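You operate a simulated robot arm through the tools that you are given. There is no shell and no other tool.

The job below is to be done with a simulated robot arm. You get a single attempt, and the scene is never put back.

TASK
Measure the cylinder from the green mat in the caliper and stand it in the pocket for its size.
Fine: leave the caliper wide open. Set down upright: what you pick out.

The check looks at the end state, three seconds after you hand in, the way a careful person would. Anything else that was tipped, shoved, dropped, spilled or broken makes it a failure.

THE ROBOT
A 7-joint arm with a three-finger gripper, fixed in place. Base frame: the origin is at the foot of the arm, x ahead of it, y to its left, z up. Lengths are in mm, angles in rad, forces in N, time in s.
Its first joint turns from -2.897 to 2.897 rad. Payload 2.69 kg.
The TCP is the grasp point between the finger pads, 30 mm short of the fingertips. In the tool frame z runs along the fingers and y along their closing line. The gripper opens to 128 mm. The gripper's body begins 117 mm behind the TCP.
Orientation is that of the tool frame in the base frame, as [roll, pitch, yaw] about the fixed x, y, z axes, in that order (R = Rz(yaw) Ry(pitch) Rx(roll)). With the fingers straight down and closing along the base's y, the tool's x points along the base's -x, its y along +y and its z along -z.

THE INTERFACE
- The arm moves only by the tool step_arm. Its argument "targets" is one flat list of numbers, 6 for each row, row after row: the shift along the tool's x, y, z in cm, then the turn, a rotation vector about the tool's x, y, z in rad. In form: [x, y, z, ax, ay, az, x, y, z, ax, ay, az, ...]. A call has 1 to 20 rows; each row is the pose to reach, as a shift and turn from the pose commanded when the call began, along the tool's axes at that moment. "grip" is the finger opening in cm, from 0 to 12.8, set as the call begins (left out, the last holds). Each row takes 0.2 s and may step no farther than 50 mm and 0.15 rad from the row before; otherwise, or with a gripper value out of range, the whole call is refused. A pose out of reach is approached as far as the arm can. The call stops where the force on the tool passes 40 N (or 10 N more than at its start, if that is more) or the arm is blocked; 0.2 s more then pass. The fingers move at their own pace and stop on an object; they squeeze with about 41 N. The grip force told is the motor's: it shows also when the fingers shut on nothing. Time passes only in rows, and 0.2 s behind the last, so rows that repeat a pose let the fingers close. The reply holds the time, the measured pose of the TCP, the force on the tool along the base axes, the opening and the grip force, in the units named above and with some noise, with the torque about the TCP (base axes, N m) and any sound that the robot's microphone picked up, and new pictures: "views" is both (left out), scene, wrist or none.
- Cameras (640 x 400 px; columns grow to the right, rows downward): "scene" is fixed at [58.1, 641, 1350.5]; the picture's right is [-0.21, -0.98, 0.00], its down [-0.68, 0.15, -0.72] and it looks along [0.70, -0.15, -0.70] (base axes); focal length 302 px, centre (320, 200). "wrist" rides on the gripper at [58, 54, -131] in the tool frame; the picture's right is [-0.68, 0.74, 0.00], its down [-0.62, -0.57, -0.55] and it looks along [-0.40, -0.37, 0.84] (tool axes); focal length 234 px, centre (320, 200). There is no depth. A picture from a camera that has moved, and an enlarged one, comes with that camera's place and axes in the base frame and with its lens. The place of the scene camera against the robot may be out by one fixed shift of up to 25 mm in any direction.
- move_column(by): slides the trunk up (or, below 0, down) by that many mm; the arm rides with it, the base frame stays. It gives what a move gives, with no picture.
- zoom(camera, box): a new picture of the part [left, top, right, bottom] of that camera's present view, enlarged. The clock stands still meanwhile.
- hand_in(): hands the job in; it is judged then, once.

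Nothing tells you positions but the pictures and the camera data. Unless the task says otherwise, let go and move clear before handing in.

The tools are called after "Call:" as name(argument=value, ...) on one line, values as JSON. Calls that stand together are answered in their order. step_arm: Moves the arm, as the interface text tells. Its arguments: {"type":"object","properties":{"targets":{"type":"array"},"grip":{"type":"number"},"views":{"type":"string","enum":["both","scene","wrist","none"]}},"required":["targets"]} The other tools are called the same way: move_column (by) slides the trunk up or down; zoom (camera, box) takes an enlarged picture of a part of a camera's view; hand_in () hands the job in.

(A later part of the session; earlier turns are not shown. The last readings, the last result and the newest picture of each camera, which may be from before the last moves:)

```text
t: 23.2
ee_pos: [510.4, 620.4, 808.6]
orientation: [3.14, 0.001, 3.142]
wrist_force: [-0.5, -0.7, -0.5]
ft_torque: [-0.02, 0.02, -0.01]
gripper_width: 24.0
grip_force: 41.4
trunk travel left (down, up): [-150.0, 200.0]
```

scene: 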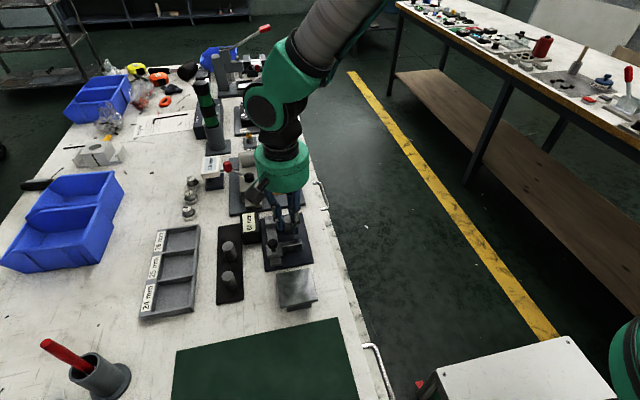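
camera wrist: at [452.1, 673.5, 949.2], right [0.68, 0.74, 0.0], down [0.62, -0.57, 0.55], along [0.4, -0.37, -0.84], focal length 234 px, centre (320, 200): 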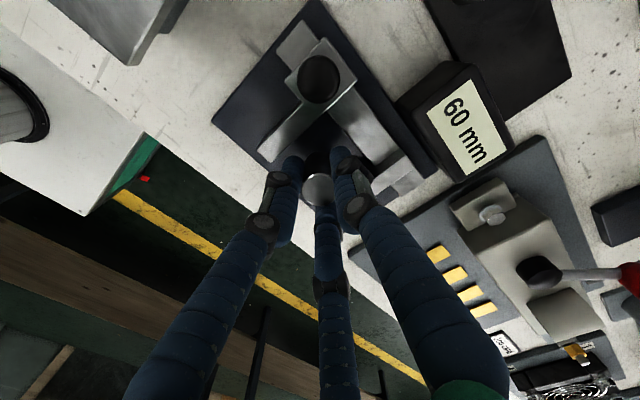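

Call:
step_arm(targets=[0, 0, 0.05, 0, 0, 0, 0, 0, 0.1, 0, 0, 0], views="none")

Call:
zoom(camera="scene", box=[255, 195, 325, 255])

Call:
zoom(camera="wrist", box=[240, 110, 400, 210])

```text
t: 23.8
ee_pos: [509.4, 620.3, 808.9]
orientation: [3.14, 0.0, 3.14]
wrist_force: [-0.4, 0.5, 3.3]
ft_torque: [0.08, 0.05, -0.03]
gripper_width: 23.8
grip_force: 41.0
trunk travel left (down, up): [-150.0, 200.0]
```

```text
6.67 times, centred on (290, 225) of scene
camera zoom: at [58.1, 641.0, 1350.5], right [-0.21, -0.98, 0.0], down [-0.68, 0.15, -0.72], along [0.7, -0.15, -0.7], focal length 2011 px, centre (520, 33)
```

zoom: 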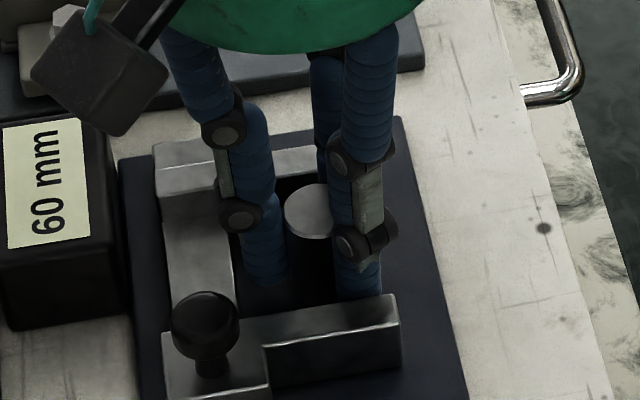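

```text
4.00 times, centred on (320, 160) of wrist
camera zoom: at [451.6, 673.5, 938.8], right [0.68, 0.74, 0.0], down [0.62, -0.57, 0.55], along [0.4, -0.37, -0.84], focal length 937 px, centre (320, 360)
```

zoom: 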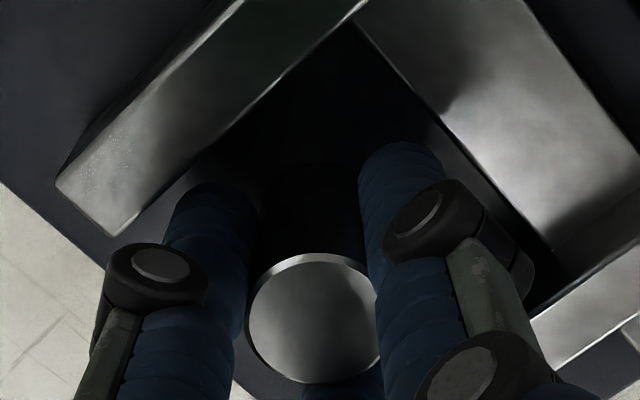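

Contact is felt (force z rose to +3.3 N), so the cylinder is standing on the caliper plate. I'll open slightly to release and then rise straight up.

Call:
step_arm(targets=[0, 0, 0, 0, 0, 0, 0, 0, 0, 0, 0, 0, 0, 0, 0, 0, 0, 0], grip=3.0)

Call:
zoom(camera="wrist", box=[240, 110, 400, 210])

```text
t: 24.6
ee_pos: [508.1, 620.1, 807.8]
orientation: [-3.142, 0.0, 3.141]
wrist_force: [0.3, 0.0, 0.7]
ft_torque: [0.02, 0.0, 0.03]
gripper_width: 30.4
grip_force: 0.1
trunk travel left (down, up): [-150.0, 200.0]
camera wrist: at [451.5, 673.2, 938.1], right [0.68, 0.74, 0.0], down [0.62, -0.57, 0.55], along [0.4, -0.37, -0.84], focal length 234 px, centre (320, 200)
```

scene: 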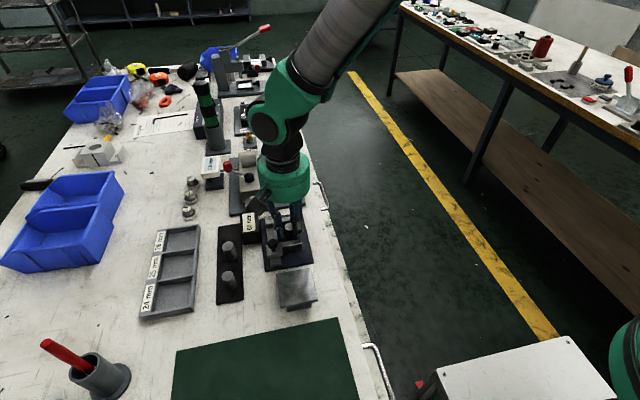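
wrist: 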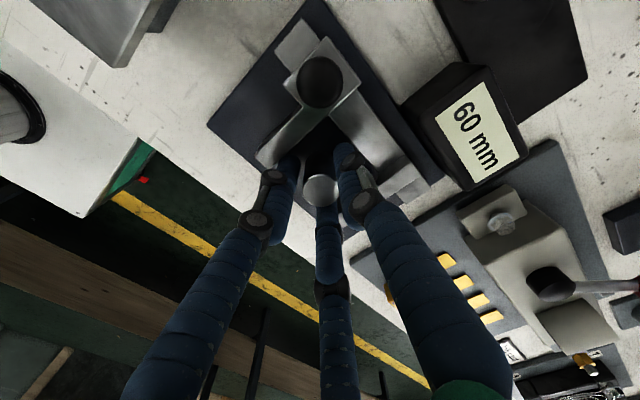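

```text
4.00 times, centred on (320, 160) of wrist
camera zoom: at [451.5, 673.2, 938.1], right [0.68, 0.74, 0.0], down [0.62, -0.57, 0.55], along [0.4, -0.37, -0.84], focal length 937 px, centre (320, 360)
```

zoom: 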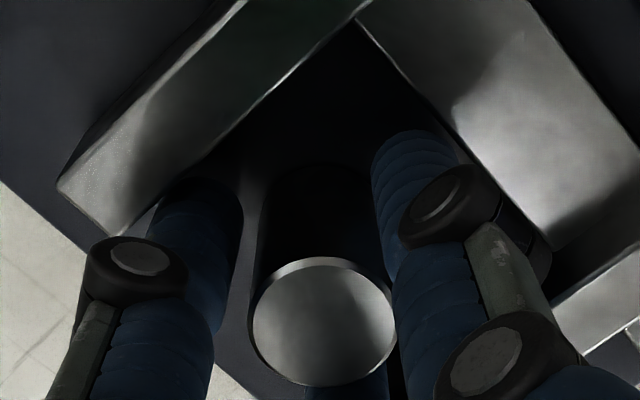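

Released. Rising straight up and moving toward the knob for a better look at it.

Call:
step_arm(targets=[0, 0, -1.0, 0, 0, 0, 0, 0, -3.0, 0, 0, 0, 0, 0, -6.0, 0, 0, 0, 0, 0, -8.0, 0, 0, 0, 2.5, 2.1, -8.0, 0, 0, 0, 5.0, 4.2, -8.0, 0, 0, 0, 5.0, 4.2, -8.0, 0, 0, 0])

Call:
step_arm(targets=[0, 0, 0, 0, 0, 0], grip=6.0)

Call:
zoom(camera="wrist", box=[240, 110, 400, 210])

Call:
zoom(camera="scene", box=[235, 195, 325, 275])

```text
t: 26.2
ee_pos: [460.7, 662.1, 885.6]
orientation: [3.14, -0.001, -3.142]
wrist_force: [-0.6, 0.8, -0.2]
ft_torque: [-0.02, -0.06, 0.03]
gripper_width: 30.2
grip_force: 0.1
trunk travel left (down, up): [-150.0, 200.0]
camera wrist: at [401.4, 714.0, 1016.2], right [0.68, 0.74, 0.0], down [0.62, -0.57, 0.55], along [0.4, -0.37, -0.84], focal length 234 px, centre (320, 200)
```

scene: 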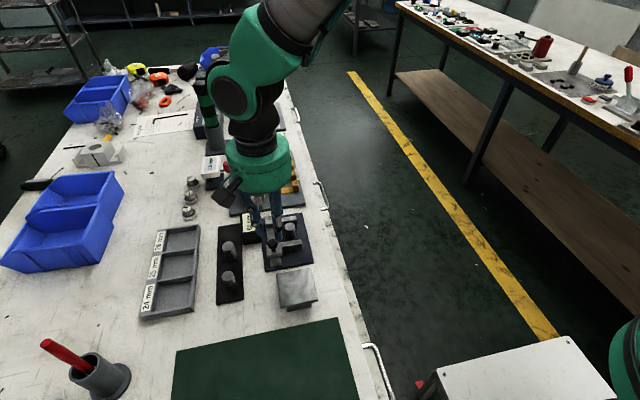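
wrist: 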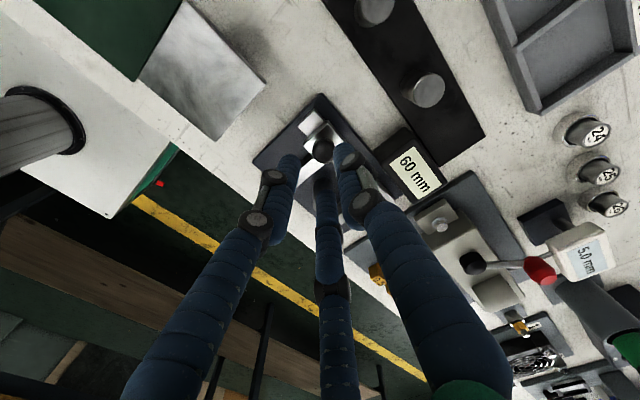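

```text
t: 26.6
ee_pos: [460.6, 660.2, 885.5]
orientation: [3.141, 0.0, 3.14]
wrist_force: [0.2, -0.3, -0.8]
ft_torque: [-0.01, 0.03, -0.01]
gripper_width: 60.3
grip_force: 0.0
trunk travel left (down, up): [-150.0, 200.0]
camera wrist: at [402.2, 713.2, 1016.3], right [0.68, 0.74, 0.0], down [0.62, -0.57, 0.55], along [0.4, -0.37, -0.84], focal length 234 px, centre (320, 200)
```

scene: 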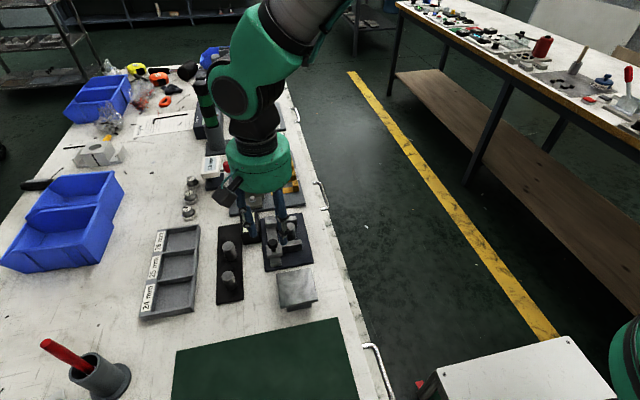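
wrist: 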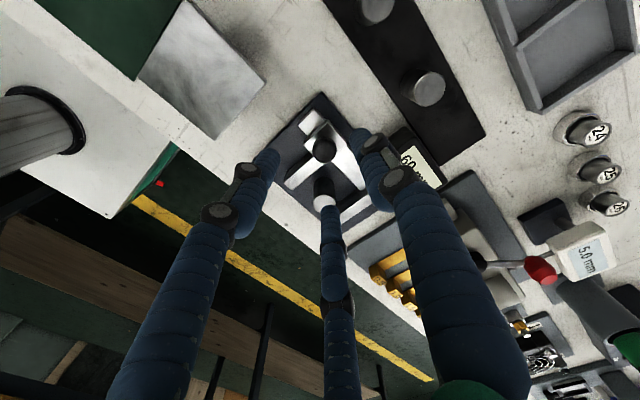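

```text
4.00 times, centred on (320, 160) of wrist
camera zoom: at [402.2, 713.2, 1016.3], right [0.68, 0.74, 0.0], down [0.62, -0.57, 0.55], along [0.4, -0.37, -0.84], focal length 937 px, centre (320, 360)
```

zoom: 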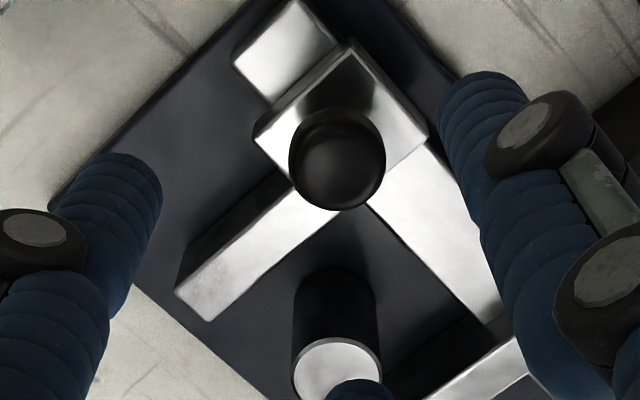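

```text
5.00 times, centred on (280, 235) of scene
camera zoom: at [58.1, 641.0, 1350.5], right [-0.21, -0.98, 0.0], down [-0.68, 0.15, -0.72], along [0.7, -0.15, -0.7], focal length 1508 px, centre (520, 25)
```

zoom: 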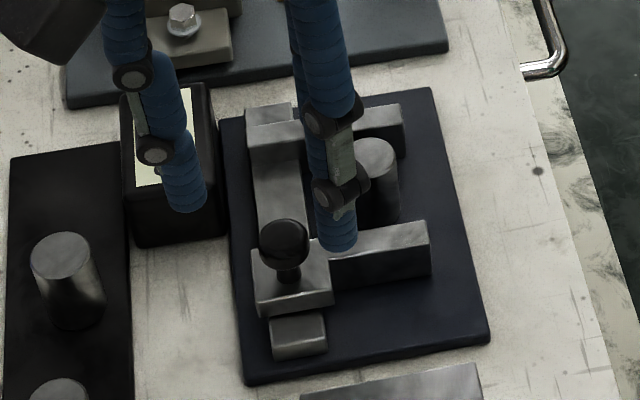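

The caliper knob is at about (461, 663), with its centre near z≈814. I'll come down around it with a 40 mm opening, keeping the tips above the slider block.

Call:
step_arm(targets=[-0.06, 0.1, 1.5, 0, 0, 0, -0.06, 0.1, 3.0, 0, 0, 0, -0.06, 0.1, 4.2, 0, 0, 0, -0.06, 0.1, 4.2, 0, 0, 0, -0.06, 0.1, 4.2, 0, 0, 0], grip=4.0)

Call:
zoom(camera="wrist", box=[240, 120, 400, 220])

Call:
zoom(camera="scene", box=[235, 195, 325, 275])

```text
t: 27.8
ee_pos: [460.9, 662.4, 842.9]
orientation: [-3.141, 0.0, -3.141]
wrist_force: [0.0, -0.1, 0.2]
ft_torque: [0.0, 0.02, 0.0]
gripper_width: 40.0
grip_force: 0.0
trunk travel left (down, up): [-150.0, 200.0]
camera wrist: at [402.5, 715.4, 974.4], right [0.68, 0.74, 0.0], down [0.62, -0.57, 0.55], along [0.4, -0.37, -0.84], focal length 234 px, centre (320, 200)
```

scene: 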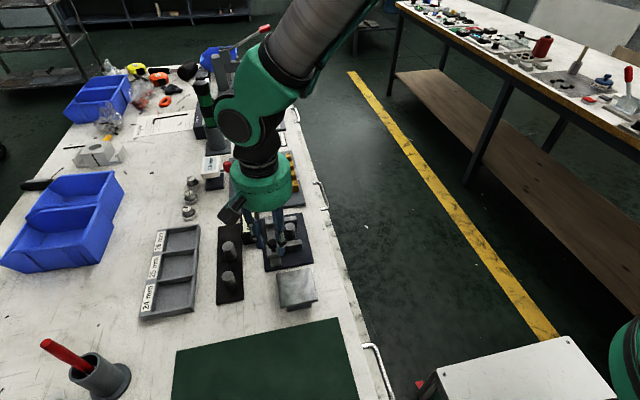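
wrist: 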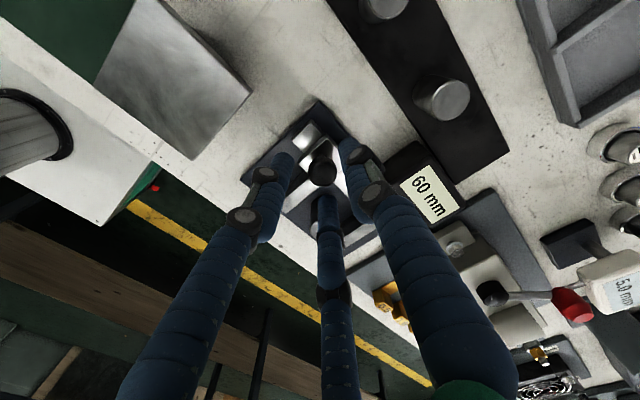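

```text
4.00 times, centred on (320, 170) of wrist
camera zoom: at [402.5, 715.4, 974.4], right [0.68, 0.74, 0.0], down [0.62, -0.57, 0.55], along [0.4, -0.37, -0.84], focal length 937 px, centre (320, 320)
```

zoom: 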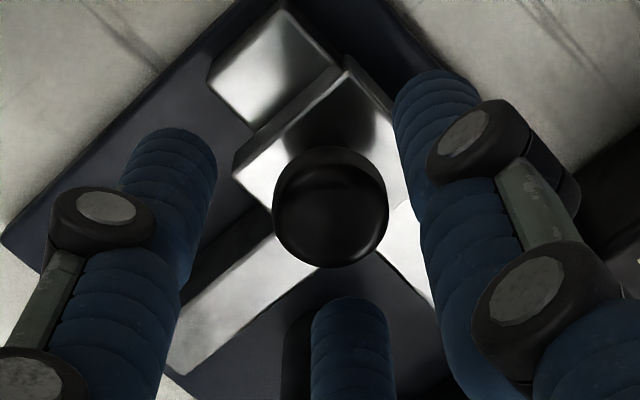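

```text
5.00 times, centred on (280, 235) of scene
camera zoom: at [58.1, 641.0, 1350.5], right [-0.21, -0.98, 0.0], down [-0.68, 0.15, -0.72], along [0.7, -0.15, -0.7], focal length 1508 px, centre (520, 25)
```

zoom: 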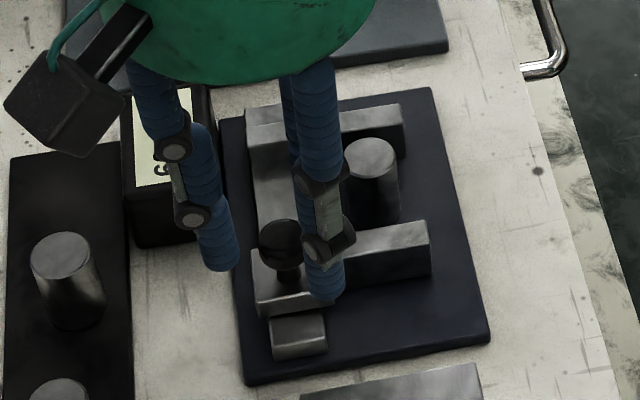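

The knob is about 1.5 mm off-axis, so I'll correct that, go down 9 mm more and grip it.

Call:
step_arm(targets=[-0.12, 0.14, 0.4, 0, 0, 0, -0.12, 0.14, 0.9, 0, 0, 0, -0.12, 0.14, 0.9, 0, 0, 0], views="wrist")

Call:
step_arm(targets=[0, 0, 0, 0, 0, 0, 0, 0, 0, 0, 0, 0, 0, 0, 0, 0, 0, 0], grip=1.0)

Call:
zoom(camera="wrist", box=[240, 120, 400, 220])

```text
t: 28.6
ee_pos: [463.0, 664.1, 836.2]
orientation: [-3.141, 0.002, 3.141]
wrist_force: [0.1, 0.0, -0.3]
ft_torque: [-0.01, -0.01, 0.02]
gripper_width: 39.7
grip_force: 0.0
trunk travel left (down, up): [-150.0, 200.0]
camera wrist: at [403.8, 717.7, 965.8], right [0.68, 0.74, 0.0], down [0.62, -0.57, 0.55], along [0.4, -0.37, -0.84], focal length 234 px, centre (320, 200)
```

wrist: 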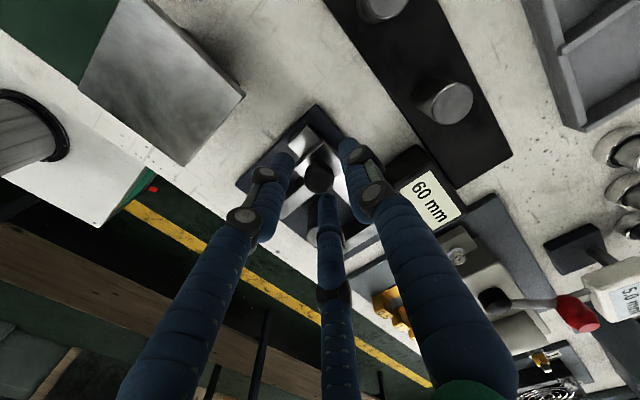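

```text
t: 29.4
ee_pos: [462.0, 664.0, 835.3]
orientation: [3.141, 0.0, 3.14]
wrist_force: [-0.1, -4.8, 1.8]
ft_torque: [-0.2, -0.05, 0.0]
gripper_width: 20.8
grip_force: 45.5
trunk travel left (down, up): [-150.0, 200.0]
camera wrist: at [403.7, 717.2, 965.7], right [0.68, 0.74, 0.0], down [0.62, -0.57, 0.55], along [0.4, -0.37, -0.84], focal length 234 px, centre (320, 200)
```

scene: 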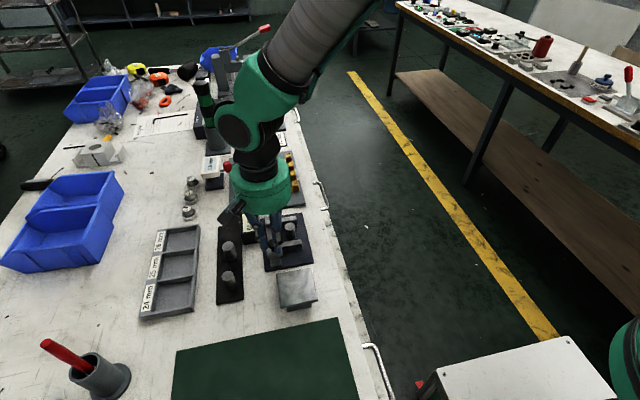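
wrist: 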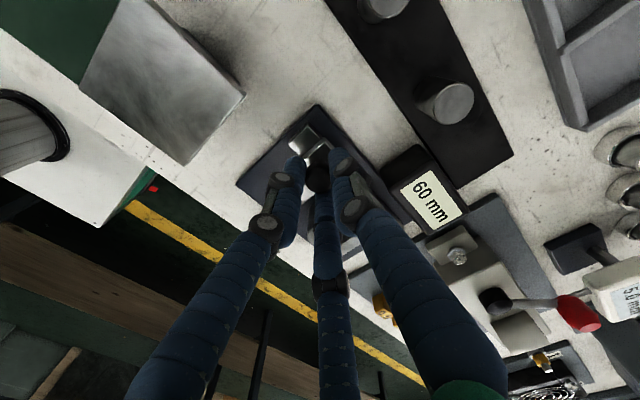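

```text
4.00 times, centred on (320, 170) of wrist
camera zoom: at [403.7, 717.2, 965.7], right [0.68, 0.74, 0.0], down [0.62, -0.57, 0.55], along [0.4, -0.37, -0.84], focal length 937 px, centre (320, 320)
```

zoom: 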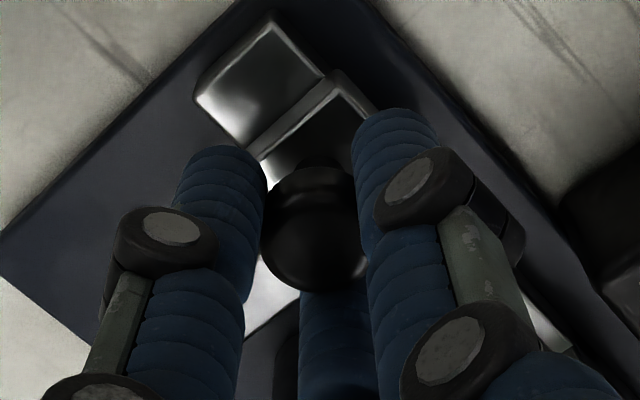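

The knob is gripped. I'll slide the jaw slowly toward +x, first about 16 mm (before contact with the cylinder), and watch the display.

Call:
step_arm(targets=[-0.2, -0.05, 0, 0, 0, 0, -0.4, -0.05, 0, 0, 0, 0, -0.6, -0.05, 0, 0, 0, 0, -0.8, -0.05, 0, 0, 0, 0, -1.0, -0.05, 0, 0, 0, 0, -1.2, -0.05, 0, 0, 0, 0, -1.4, -0.05, 0, 0, 0, 0, -1.6, -0.05, 0, 0, 0, 0, -1.6, -0.05, 0, 0, 0, 0])

Call:
zoom(camera="scene", box=[235, 195, 325, 275])

Call:
zoom(camera="wrist", box=[270, 130, 430, 230])

```text
t: 31.4
ee_pos: [477.0, 663.8, 835.2]
orientation: [-3.14, -0.003, 3.141]
wrist_force: [-0.2, -8.2, -5.4]
ft_torque: [-0.31, 0.05, 0.04]
gripper_width: 20.8
grip_force: 45.0
trunk travel left (down, up): [-150.0, 200.0]
camera wrist: at [419.9, 717.3, 965.7], right [0.68, 0.74, 0.0], down [0.62, -0.56, 0.55], along [0.4, -0.37, -0.84], focal length 234 px, centre (320, 200)
```

scene: 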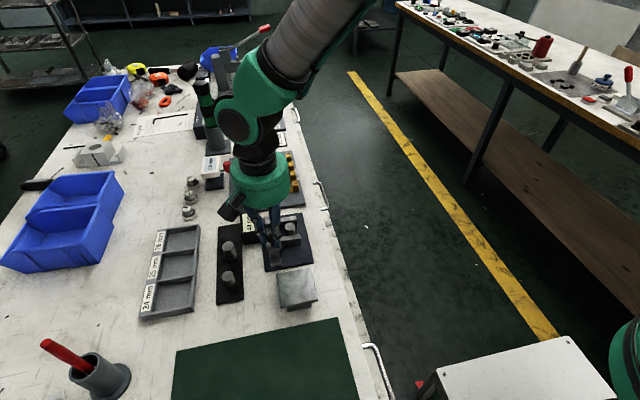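
wrist: 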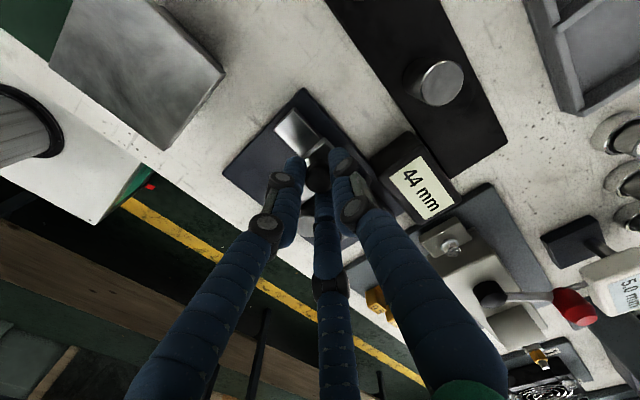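

```text
5.00 times, centred on (280, 235) of scene
camera zoom: at [58.1, 641.0, 1350.5], right [-0.21, -0.98, 0.0], down [-0.68, 0.15, -0.72], along [0.7, -0.15, -0.7], focal length 1508 px, centre (520, 25)
```

zoom: 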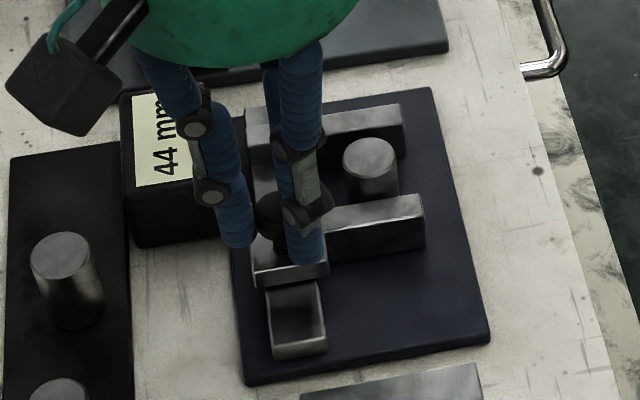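

```text
4.00 times, centred on (350, 180) of wrist
camera zoom: at [419.9, 717.3, 965.7], right [0.68, 0.74, 0.0], down [0.62, -0.56, 0.55], along [0.4, -0.37, -0.84], focal length 937 px, centre (200, 280)
```

zoom: 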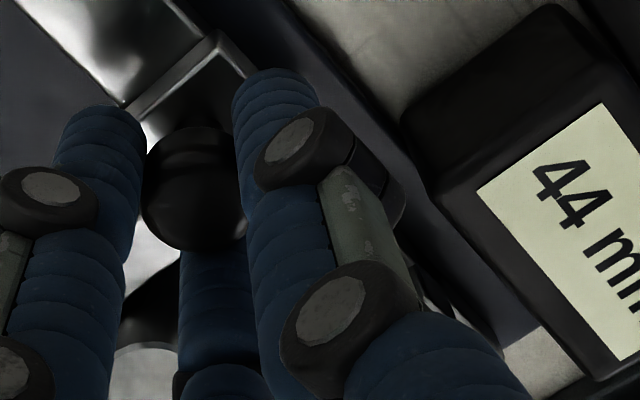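

Display reads 44 mm and everything is stable. Continuing slowly; the jaw will pick up the cylinder and carry it to the fixed jaw.

Call:
step_arm(targets=[-0.15, 0.08, 0, 0, 0, 0, -0.3, 0.08, 0, 0, 0, 0, -0.45, 0.08, 0, 0, 0, 0, -0.6, 0.08, 0, 0, 0, 0, -0.75, 0.08, 0, 0, 0, 0, -0.9, 0.08, 0, 0, 0, 0, -1.05, 0.08, 0, 0, 0, 0, -1.2, 0.08, 0, 0, 0, 0, -1.35, 0.08, 0, 0, 0, 0, -1.5, 0.08, 0, 0, 0, 0])

Call:
zoom(camera="scene", box=[235, 195, 325, 275])

Call:
zoom(camera="wrist", box=[270, 130, 430, 230])

```text
t: 33.6
ee_pos: [492.1, 663.4, 835.0]
orientation: [-3.14, -0.003, -3.14]
wrist_force: [-0.6, -29.6, -15.8]
ft_torque: [-0.58, -0.05, 0.02]
gripper_width: 21.0
grip_force: 44.8
trunk travel left (down, up): [-150.0, 200.0]
camera wrist: at [434.4, 717.5, 965.8], right [0.68, 0.74, 0.0], down [0.62, -0.56, 0.55], along [0.4, -0.37, -0.84], focal length 234 px, centre (320, 200)
```

scene: 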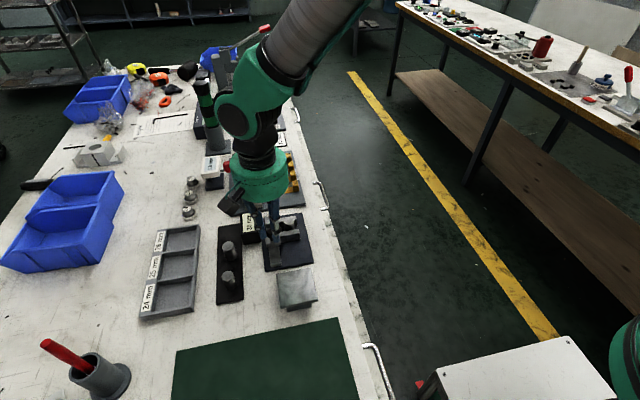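
wrist: 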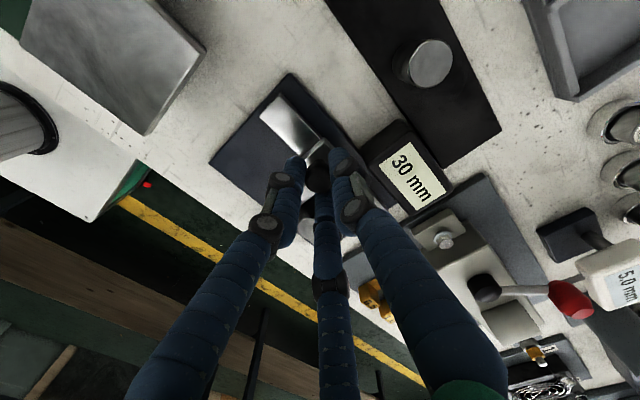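

```text
5.00 times, centred on (280, 235) of scene
camera zoom: at [58.1, 641.0, 1350.5], right [-0.21, -0.98, 0.0], down [-0.68, 0.15, -0.72], along [0.7, -0.15, -0.7], focal length 1508 px, centre (520, 25)
```

zoom: 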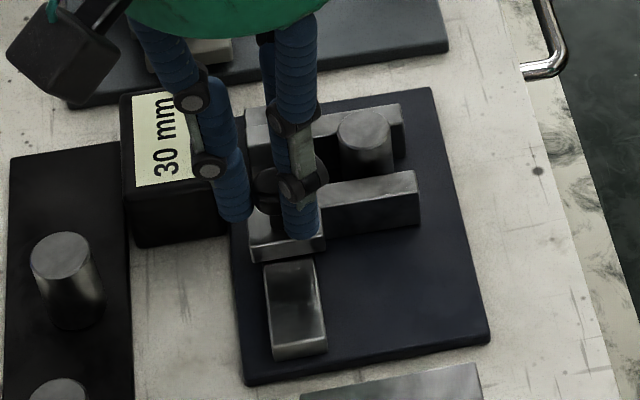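

```text
4.00 times, centred on (350, 180) of wrist
camera zoom: at [434.4, 717.5, 965.8], right [0.68, 0.74, 0.0], down [0.62, -0.56, 0.55], along [0.4, -0.37, -0.84], focal length 937 px, centre (200, 280)
```

zoom: 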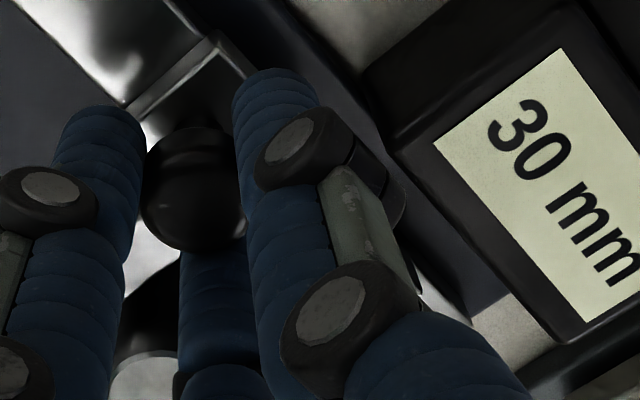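

Display reads 30 mm, but side forces have built up on the knob, so I'll relax those before continuing.

Call:
step_arm(targets=[0, -0.09, 0, 0, 0, 0, 0, -0.18, 0, 0, 0, 0], views="none")

```text
t: 34.2
ee_pos: [492.3, 664.8, 835.0]
orientation: [-3.141, 0.001, 3.141]
wrist_force: [-0.3, -15.6, -23.0]
ft_torque: [-0.41, 0.01, -0.02]
gripper_width: 20.8
grip_force: 45.4
trunk travel left (down, up): [-150.0, 200.0]
```

Call:
step_arm(targets=[0, -0.08, 0.05, 0, 0, 0, 0, -0.16, 0.1, 0, 0, 0], views="none")

```text
t: 34.8
ee_pos: [493.4, 663.7, 835.2]
orientation: [3.139, 0.003, 3.141]
wrist_force: [-1.6, 1.5, -19.0]
ft_torque: [0.01, 0.17, 0.02]
gripper_width: 21.1
grip_force: 44.9
trunk travel left (down, up): [-150.0, 200.0]
```

Call:
step_arm(targets=[0, 0, 0.1, 0, 0, 0, 0, 0, 0.2, 0, 0, 0], views="none")

```text
t: 35.4
ee_pos: [493.3, 664.3, 835.3]
orientation: [3.138, 0.002, -3.142]
wrist_force: [0.5, 8.5, -1.5]
ft_torque: [-0.04, 0.34, 0.03]
gripper_width: 20.6
grip_force: 45.1
trunk travel left (down, up): [-150.0, 200.0]
```

Forces are back to small. Continuing the last few millimetres in fine steps.

Call:
step_arm(targets=[-0.1, 0.05, 0, 0, 0, 0, -0.2, 0.05, 0, 0, 0, 0, -0.3, 0.05, 0, 0, 0, 0, -0.4, 0.05, 0, 0, 0, 0, -0.4, 0.05, 0, 0, 0, 0])

Call:
zoom(camera="wrist", box=[270, 130, 430, 230])

Call:
zoom(camera="scene", box=[235, 195, 325, 275])

```text
t: 36.6
ee_pos: [496.6, 664.9, 835.6]
orientation: [3.138, 0.003, 3.142]
wrist_force: [-1.6, 21.7, 22.2]
ft_torque: [0.55, 0.15, 0.02]
gripper_width: 21.1
grip_force: 45.2
trunk travel left (down, up): [-150.0, 200.0]
camera wrist: at [438.3, 716.4, 966.0], right [0.68, 0.74, 0.0], down [0.61, -0.57, 0.55], along [0.41, -0.37, -0.84], focal length 234 px, centre (320, 200)
```

scene: 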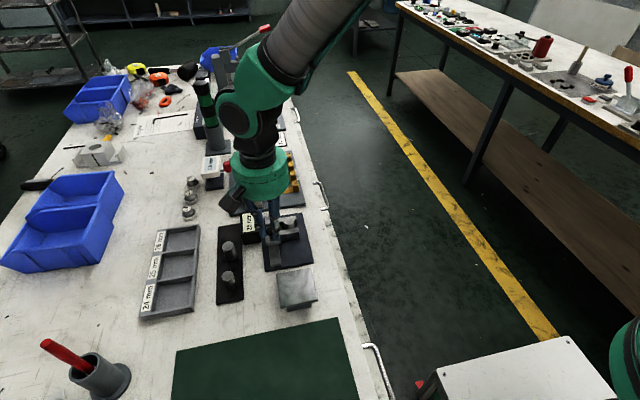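
wrist: 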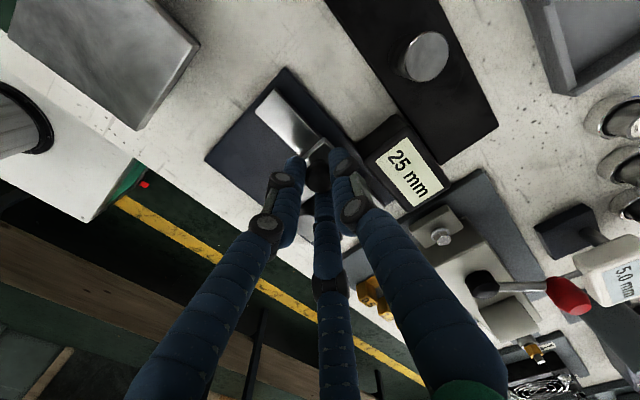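

```text
4.00 times, centred on (350, 180) of wrist
camera zoom: at [438.3, 716.4, 966.0], right [0.68, 0.74, 0.0], down [0.61, -0.57, 0.55], along [0.41, -0.37, -0.84], focal length 937 px, centre (200, 280)
```

zoom: 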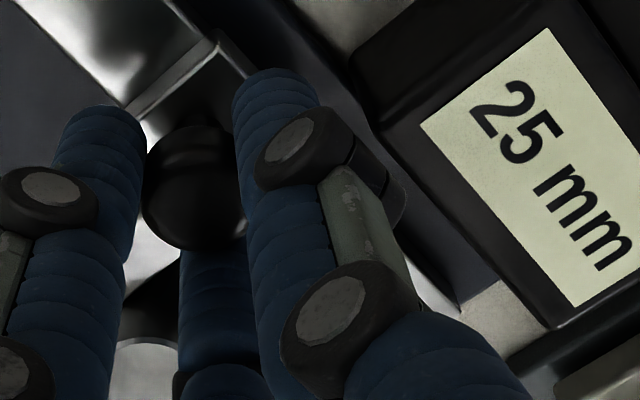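

```text
5.00 times, centred on (280, 235) of scene
camera zoom: at [58.1, 641.0, 1350.5], right [-0.21, -0.98, 0.0], down [-0.68, 0.15, -0.72], along [0.7, -0.15, -0.7], focal length 1508 px, centre (520, 25)
```

zoom: 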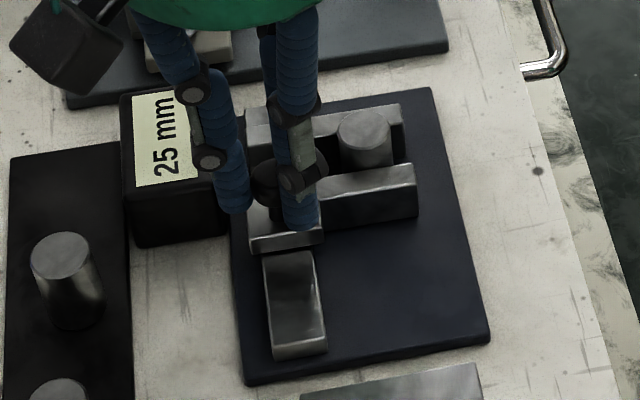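

Display reads 25 mm, with the jaw not yet firmly loaded (x force near zero). I'll ease the side and vertical load back toward neutral first.

Call:
step_arm(targets=[0, 0.08, -0.1, 0, 0, 0, 0, 0.16, -0.2, 0, 0, 0], views="none")

Call:
step_arm(targets=[0, 0, 0, 0, 0, 0], views="none")

```text
t: 37.2
ee_pos: [496.7, 663.6, 836.3]
orientation: [-3.141, 0.0, 3.141]
wrist_force: [1.1, 16.2, 19.6]
ft_torque: [0.65, -0.2, -0.02]
gripper_width: 20.7
grip_force: 44.7
trunk travel left (down, up): [-150.0, 200.0]
```

```text
t: 37.6
ee_pos: [497.2, 665.3, 835.1]
orientation: [-3.141, 0.0, 3.141]
wrist_force: [0.5, 15.2, 18.9]
ft_torque: [0.33, -0.08, -0.01]
gripper_width: 20.4
grip_force: 45.2
trunk travel left (down, up): [-150.0, 200.0]
```

Call:
step_arm(targets=[0, 0.08, -0.05, 0, 0, 0, 0, 0.08, -0.1, 0, 0, 0, 0, 0.08, -0.1, 0, 0, 0], views="none")

Call:
step_arm(targets=[-0.05, 0, 0, 0, 0, 0, -0.1, 0, 0, 0, 0, 0], views="wrist")

Call:
zoom(camera="wrist", box=[270, 130, 430, 230])

```text
t: 38.4
ee_pos: [497.5, 665.1, 834.2]
orientation: [-3.138, 0.001, 3.141]
wrist_force: [0.8, 5.1, 11.1]
ft_torque: [0.11, -0.11, 0.0]
gripper_width: 20.8
grip_force: 45.3
trunk travel left (down, up): [-150.0, 200.0]
```

```text
t: 39.0
ee_pos: [497.4, 664.3, 835.0]
orientation: [-3.139, -0.001, -3.141]
wrist_force: [-3.5, -2.3, 7.6]
ft_torque: [0.11, 0.01, -0.03]
gripper_width: 20.5
grip_force: 45.3
trunk travel left (down, up): [-150.0, 200.0]
camera wrist: at [438.9, 717.2, 965.7], right [0.68, 0.74, 0.0], down [0.62, -0.56, 0.55], along [0.4, -0.37, -0.84], focal length 234 px, centre (320, 200)
```

wrist: 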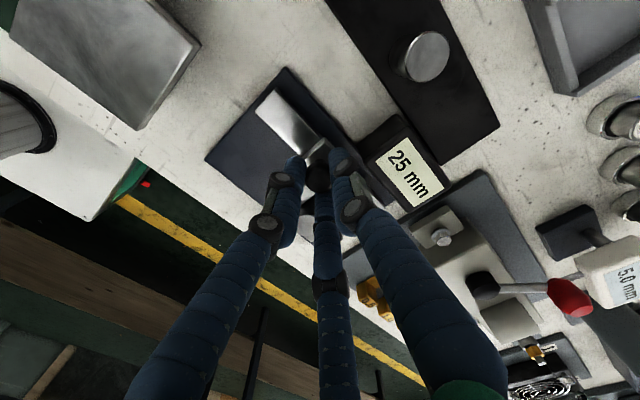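

```text
4.00 times, centred on (350, 180) of wrist
camera zoom: at [438.9, 717.2, 965.7], right [0.68, 0.74, 0.0], down [0.62, -0.56, 0.55], along [0.4, -0.37, -0.84], focal length 937 px, centre (200, 280)
```

zoom: 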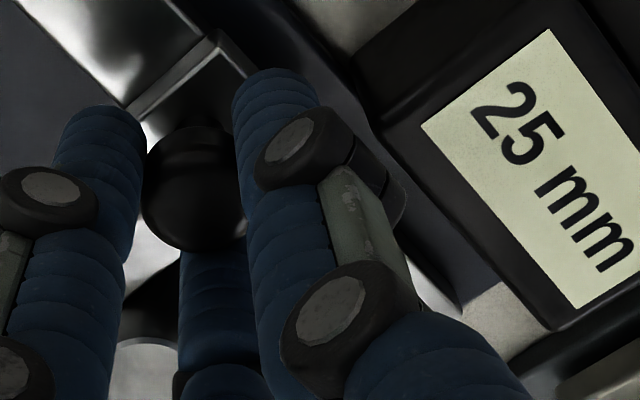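

An x resistance is starting (−3.5 N). I'll push a little further to make sure the jaw is truly seated.

Call:
step_arm(targets=[-0.05, 0, 0, 0, 0, 0, -0.1, 0, 0, 0, 0, 0], views="none")

Call:
step_arm(targets=[-0.05, 0, 0, 0, 0, 0, -0.1, 0, 0, 0, 0, 0], views="both")

Call:
zoom(camera="wrist", box=[270, 130, 430, 230])

Call:
zoom(camera="scene", box=[250, 195, 320, 255])

```text
t: 39.6
ee_pos: [496.5, 664.1, 834.4]
orientation: [-3.139, -0.002, -3.139]
wrist_force: [-12.8, -3.4, 3.0]
ft_torque: [-0.18, 0.38, -0.02]
gripper_width: 20.7
grip_force: 44.8
trunk travel left (down, up): [-150.0, 200.0]
```

```text
t: 40.2
ee_pos: [496.5, 665.2, 835.4]
orientation: [-3.139, -0.003, -3.14]
wrist_force: [-23.8, -4.4, -1.5]
ft_torque: [-0.04, 0.61, 0.01]
gripper_width: 20.9
grip_force: 45.2
trunk travel left (down, up): [-150.0, 200.0]
camera wrist: at [439.2, 717.4, 965.7], right [0.68, 0.74, 0.0], down [0.62, -0.56, 0.55], along [0.4, -0.37, -0.84], focal length 234 px, centre (320, 200)
```

scene: 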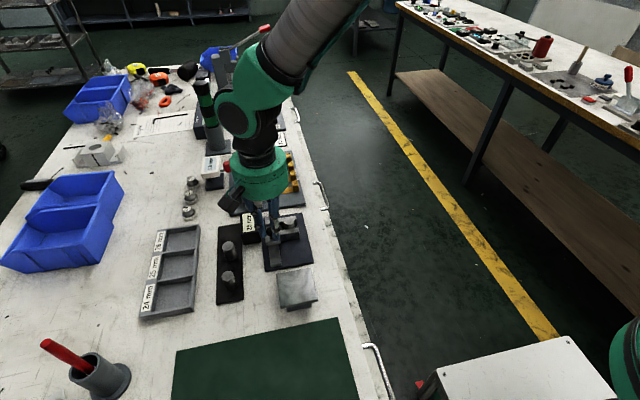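
wrist: 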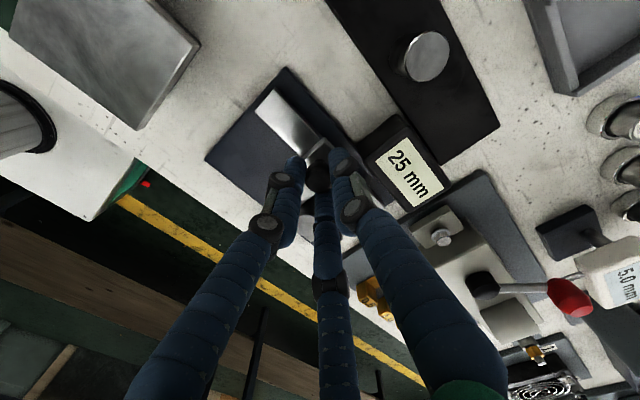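

```text
4.00 times, centred on (350, 180) of wrist
camera zoom: at [439.2, 717.4, 965.7], right [0.68, 0.74, 0.0], down [0.62, -0.56, 0.55], along [0.4, -0.37, -0.84], focal length 937 px, centre (200, 280)
```

zoom: 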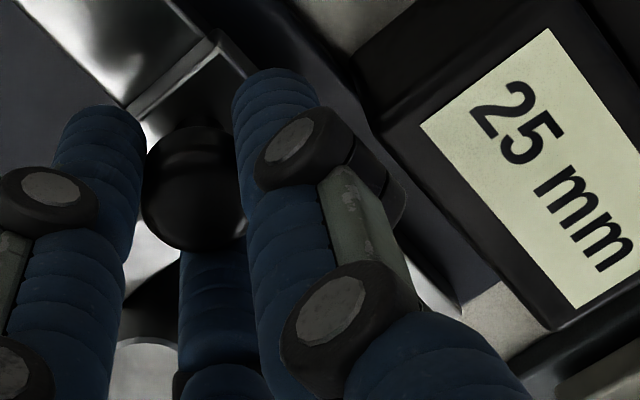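

```text
6.67 times, centred on (285, 225) of scene
camera zoom: at [58.1, 641.0, 1350.5], right [-0.21, -0.98, 0.0], down [-0.68, 0.15, -0.72], along [0.7, -0.15, -0.7], focal length 2011 px, centre (553, 33)
```

zoom: 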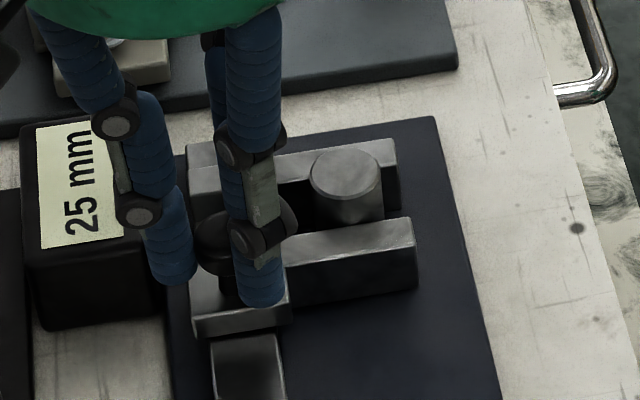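

The jaw is seated: force builds to −24 N with no more travel, and the display holds at 25 mm, matching the ~35 mm jaw travel from 60 mm. The gripper's 23.9 mm disagrees slightly, so I'll recheck when regrasping. Now I'll draw the jaw back.

Call:
step_arm(targets=[0.2, 0, 0, 0, 0, 0, 0.4, 0, 0, 0, 0, 0, 0.6, 0, 0, 0, 0, 0, 0.8, 0, 0, 0, 0, 0, 1.0, 0, 0, 0, 0, 0])

Call:
zoom(camera="scene", box=[250, 195, 320, 255])

```text
t: 41.4
ee_pos: [490.5, 664.7, 835.4]
orientation: [-3.139, -0.001, 3.141]
wrist_force: [0.1, -19.8, -8.3]
ft_torque: [-0.41, -0.27, -0.01]
gripper_width: 20.5
grip_force: 45.2
trunk travel left (down, up): [-150.0, 200.0]
camera wrist: at [431.9, 717.3, 965.7], right [0.68, 0.74, 0.0], down [0.62, -0.56, 0.55], along [0.4, -0.37, -0.84], focal length 234 px, centre (320, 200)
```

scene: 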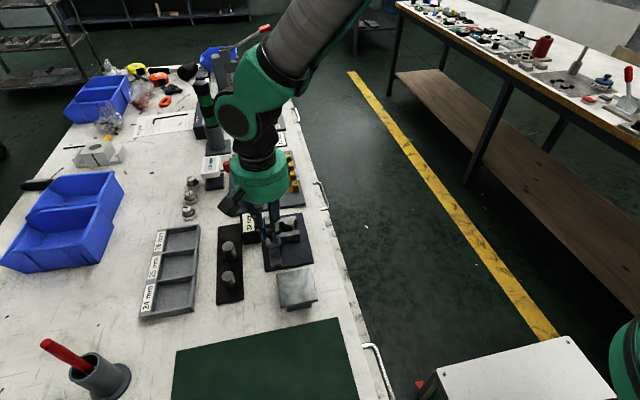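
wrist: 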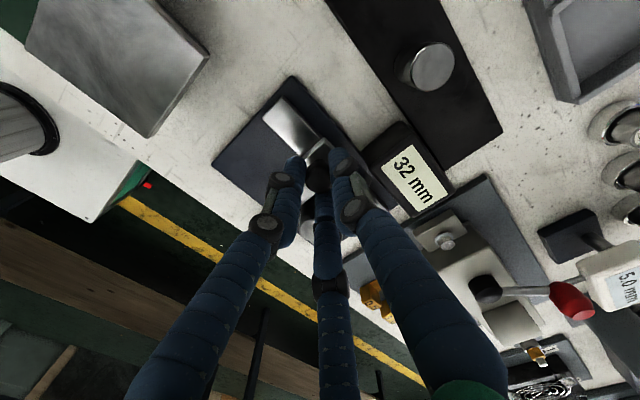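

```text
6.67 times, centred on (285, 225) of scene
camera zoom: at [58.1, 641.0, 1350.5], right [-0.21, -0.98, 0.0], down [-0.68, 0.15, -0.72], along [0.7, -0.15, -0.7], focal length 2011 px, centre (553, 33)
```

zoom: 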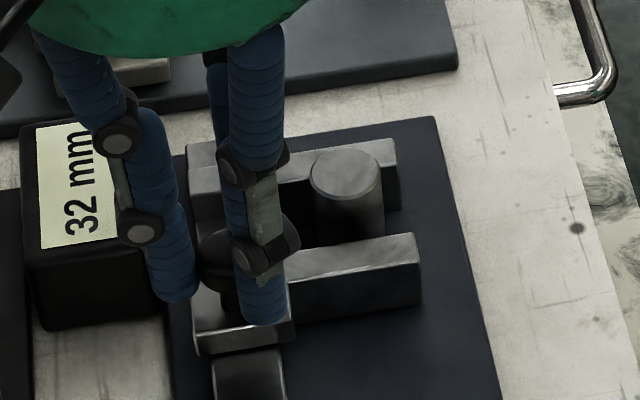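

The cylinder stays upright by the fixed jaw. Continuing to open, with a small side correction.

Call:
step_arm(targets=[0.2, -0.06, 0, 0, 0, 0, 0.4, -0.06, 0, 0, 0, 0, 0.6, -0.08, 0, 0, 0, 0, 0.8, -0.08, 0, 0, 0, 0, 1.0, -0.08, 0, 0, 0, 0, 1.2, -0.08, 0, 0, 0, 0], views="none")

Call:
step_arm(targets=[0.2, 0, 0, 0, 0, 0, 0.4, 0, 0, 0, 0, 0, 0.6, 0, 0, 0, 0, 0, 0.8, 0, 0, 0, 0, 0, 1.0, 0, 0, 0, 0, 0, 1.2, 0, 0, 0, 0, 0], views="wrist")

```text
t: 42.8
ee_pos: [478.2, 665.0, 833.9]
orientation: [-3.141, 0.001, -3.141]
wrist_force: [0.3, -11.6, -13.0]
ft_torque: [-0.13, -0.09, -0.12]
gripper_width: 20.9
grip_force: 44.6
trunk travel left (down, up): [-150.0, 200.0]
```

```text
t: 44.2
ee_pos: [465.7, 664.5, 835.6]
orientation: [-3.14, 0.0, -3.141]
wrist_force: [1.3, -9.2, -17.1]
ft_torque: [0.0, -0.16, 0.01]
gripper_width: 20.7
grip_force: 44.7
trunk travel left (down, up): [-150.0, 200.0]
camera wrist: at [408.0, 717.2, 965.9], right [0.68, 0.74, 0.0], down [0.62, -0.57, 0.55], along [0.4, -0.37, -0.84], focal length 234 px, centre (320, 200)
```

wrist: 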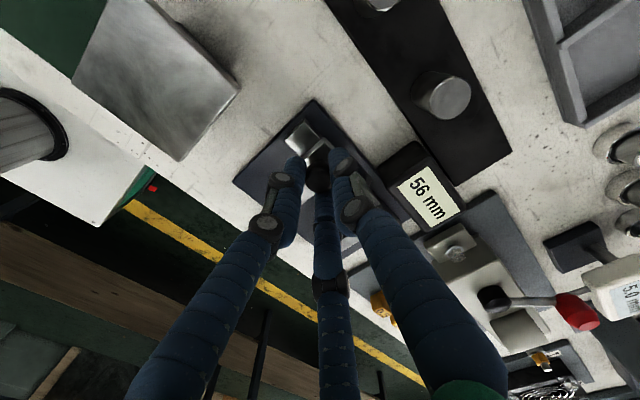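

Call:
step_arm(targets=[0.2, -0.05, 0.1, 0, 0, 0, 0.35, -0.08, 0.15, 0, 0, 0, 0.35, -0.08, 0.15, 0, 0, 0], views="wrist")

```text
t: 45.0
ee_pos: [461.5, 663.9, 835.0]
orientation: [3.139, 0.0, 3.14]
wrist_force: [0.3, -6.4, -0.9]
ft_torque: [-0.33, 0.07, -0.02]
gripper_width: 20.7
grip_force: 44.8
trunk travel left (down, up): [-150.0, 200.0]
camera wrist: at [404.1, 716.8, 965.9], right [0.68, 0.74, 0.0], down [0.62, -0.57, 0.55], along [0.4, -0.37, -0.84], focal length 234 px, centre (320, 200)
```

wrist: 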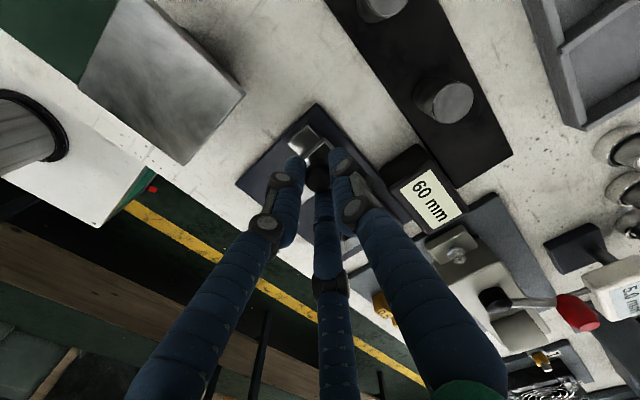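

Caliper is back at 60 mm. Release the knob and rise, then look at the cylinder.

Call:
step_arm(targets=[0, 0, 0, 0, 0, 0, 0, 0, 0, 0, 0, 0], grip=4.0, views="none")

Call:
step_arm(targets=[0, 0, -1.5, 0, 0, 0, 0, 0, -4.0, 0, 0, 0, 0, 0, -6.5, 0, 0, 0, -3.2, -2.2, -6.5, 0, 0, 0, -6.5, -4.4, -6.5, 0, 0, 0, -6.5, -4.4, -6.5, 0, 0, 0, -6.5, -4.4, -6.5, 0, 0, 0])

Call:
zoom(camera="wrist", box=[240, 90, 400, 190])

Call:
zoom(camera="scene", box=[235, 195, 325, 275])

```text
t: 45.6
ee_pos: [463.1, 663.3, 835.2]
orientation: [3.141, 0.0, -3.141]
wrist_force: [-0.1, 0.5, 0.7]
ft_torque: [-0.03, 0.02, -0.01]
gripper_width: 39.8
grip_force: 0.1
trunk travel left (down, up): [-150.0, 200.0]
```

```text
t: 47.2
ee_pos: [526.4, 619.9, 898.0]
orientation: [-3.14, 0.0, 3.141]
wrist_force: [-0.7, 0.0, -0.3]
ft_torque: [0.01, -0.01, 0.01]
gripper_width: 40.0
grip_force: 0.1
trunk travel left (down, up): [-150.0, 200.0]
camera wrist: at [467.7, 671.8, 1029.9], right [0.68, 0.74, 0.0], down [0.62, -0.57, 0.55], along [0.4, -0.37, -0.84], focal length 234 px, centre (320, 200)
```

scene: 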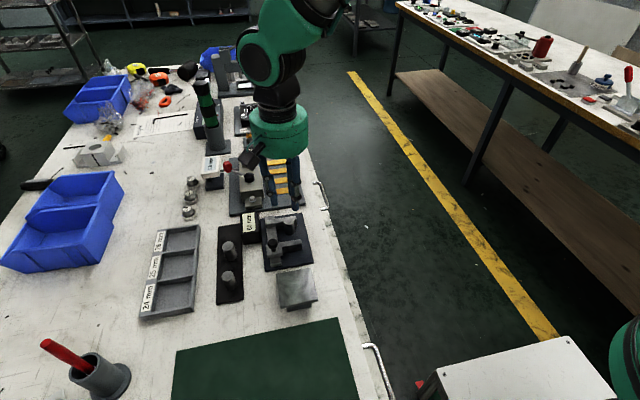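
wrist: 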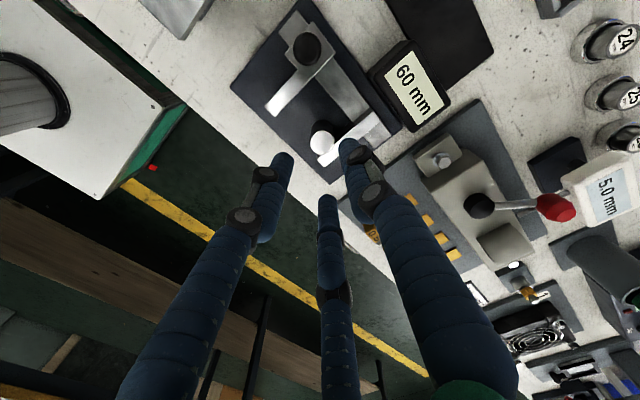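

```text
4.00 times, centred on (320, 140) of wrist
camera zoom: at [467.7, 671.8, 1029.9], right [0.68, 0.74, 0.0], down [0.62, -0.57, 0.55], along [0.4, -0.37, -0.84], focal length 937 px, centre (320, 440)
```

zoom: 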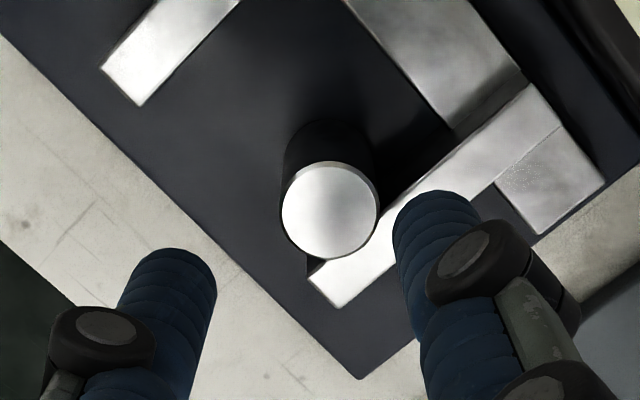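

```text
5.00 times, centred on (280, 235) of scene
camera zoom: at [58.1, 641.0, 1350.5], right [-0.21, -0.98, 0.0], down [-0.68, 0.15, -0.72], along [0.7, -0.15, -0.7], focal length 1508 px, centre (520, 25)
```

zoom: 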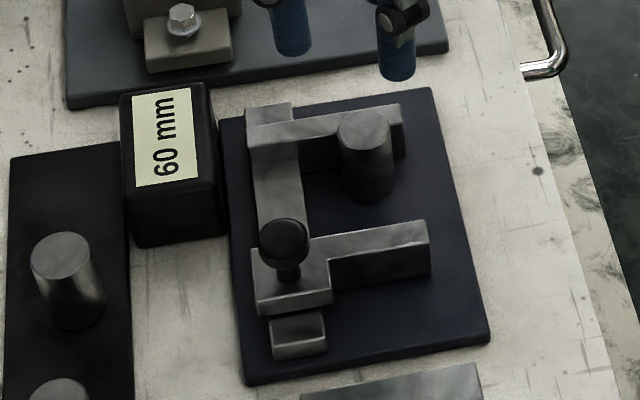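

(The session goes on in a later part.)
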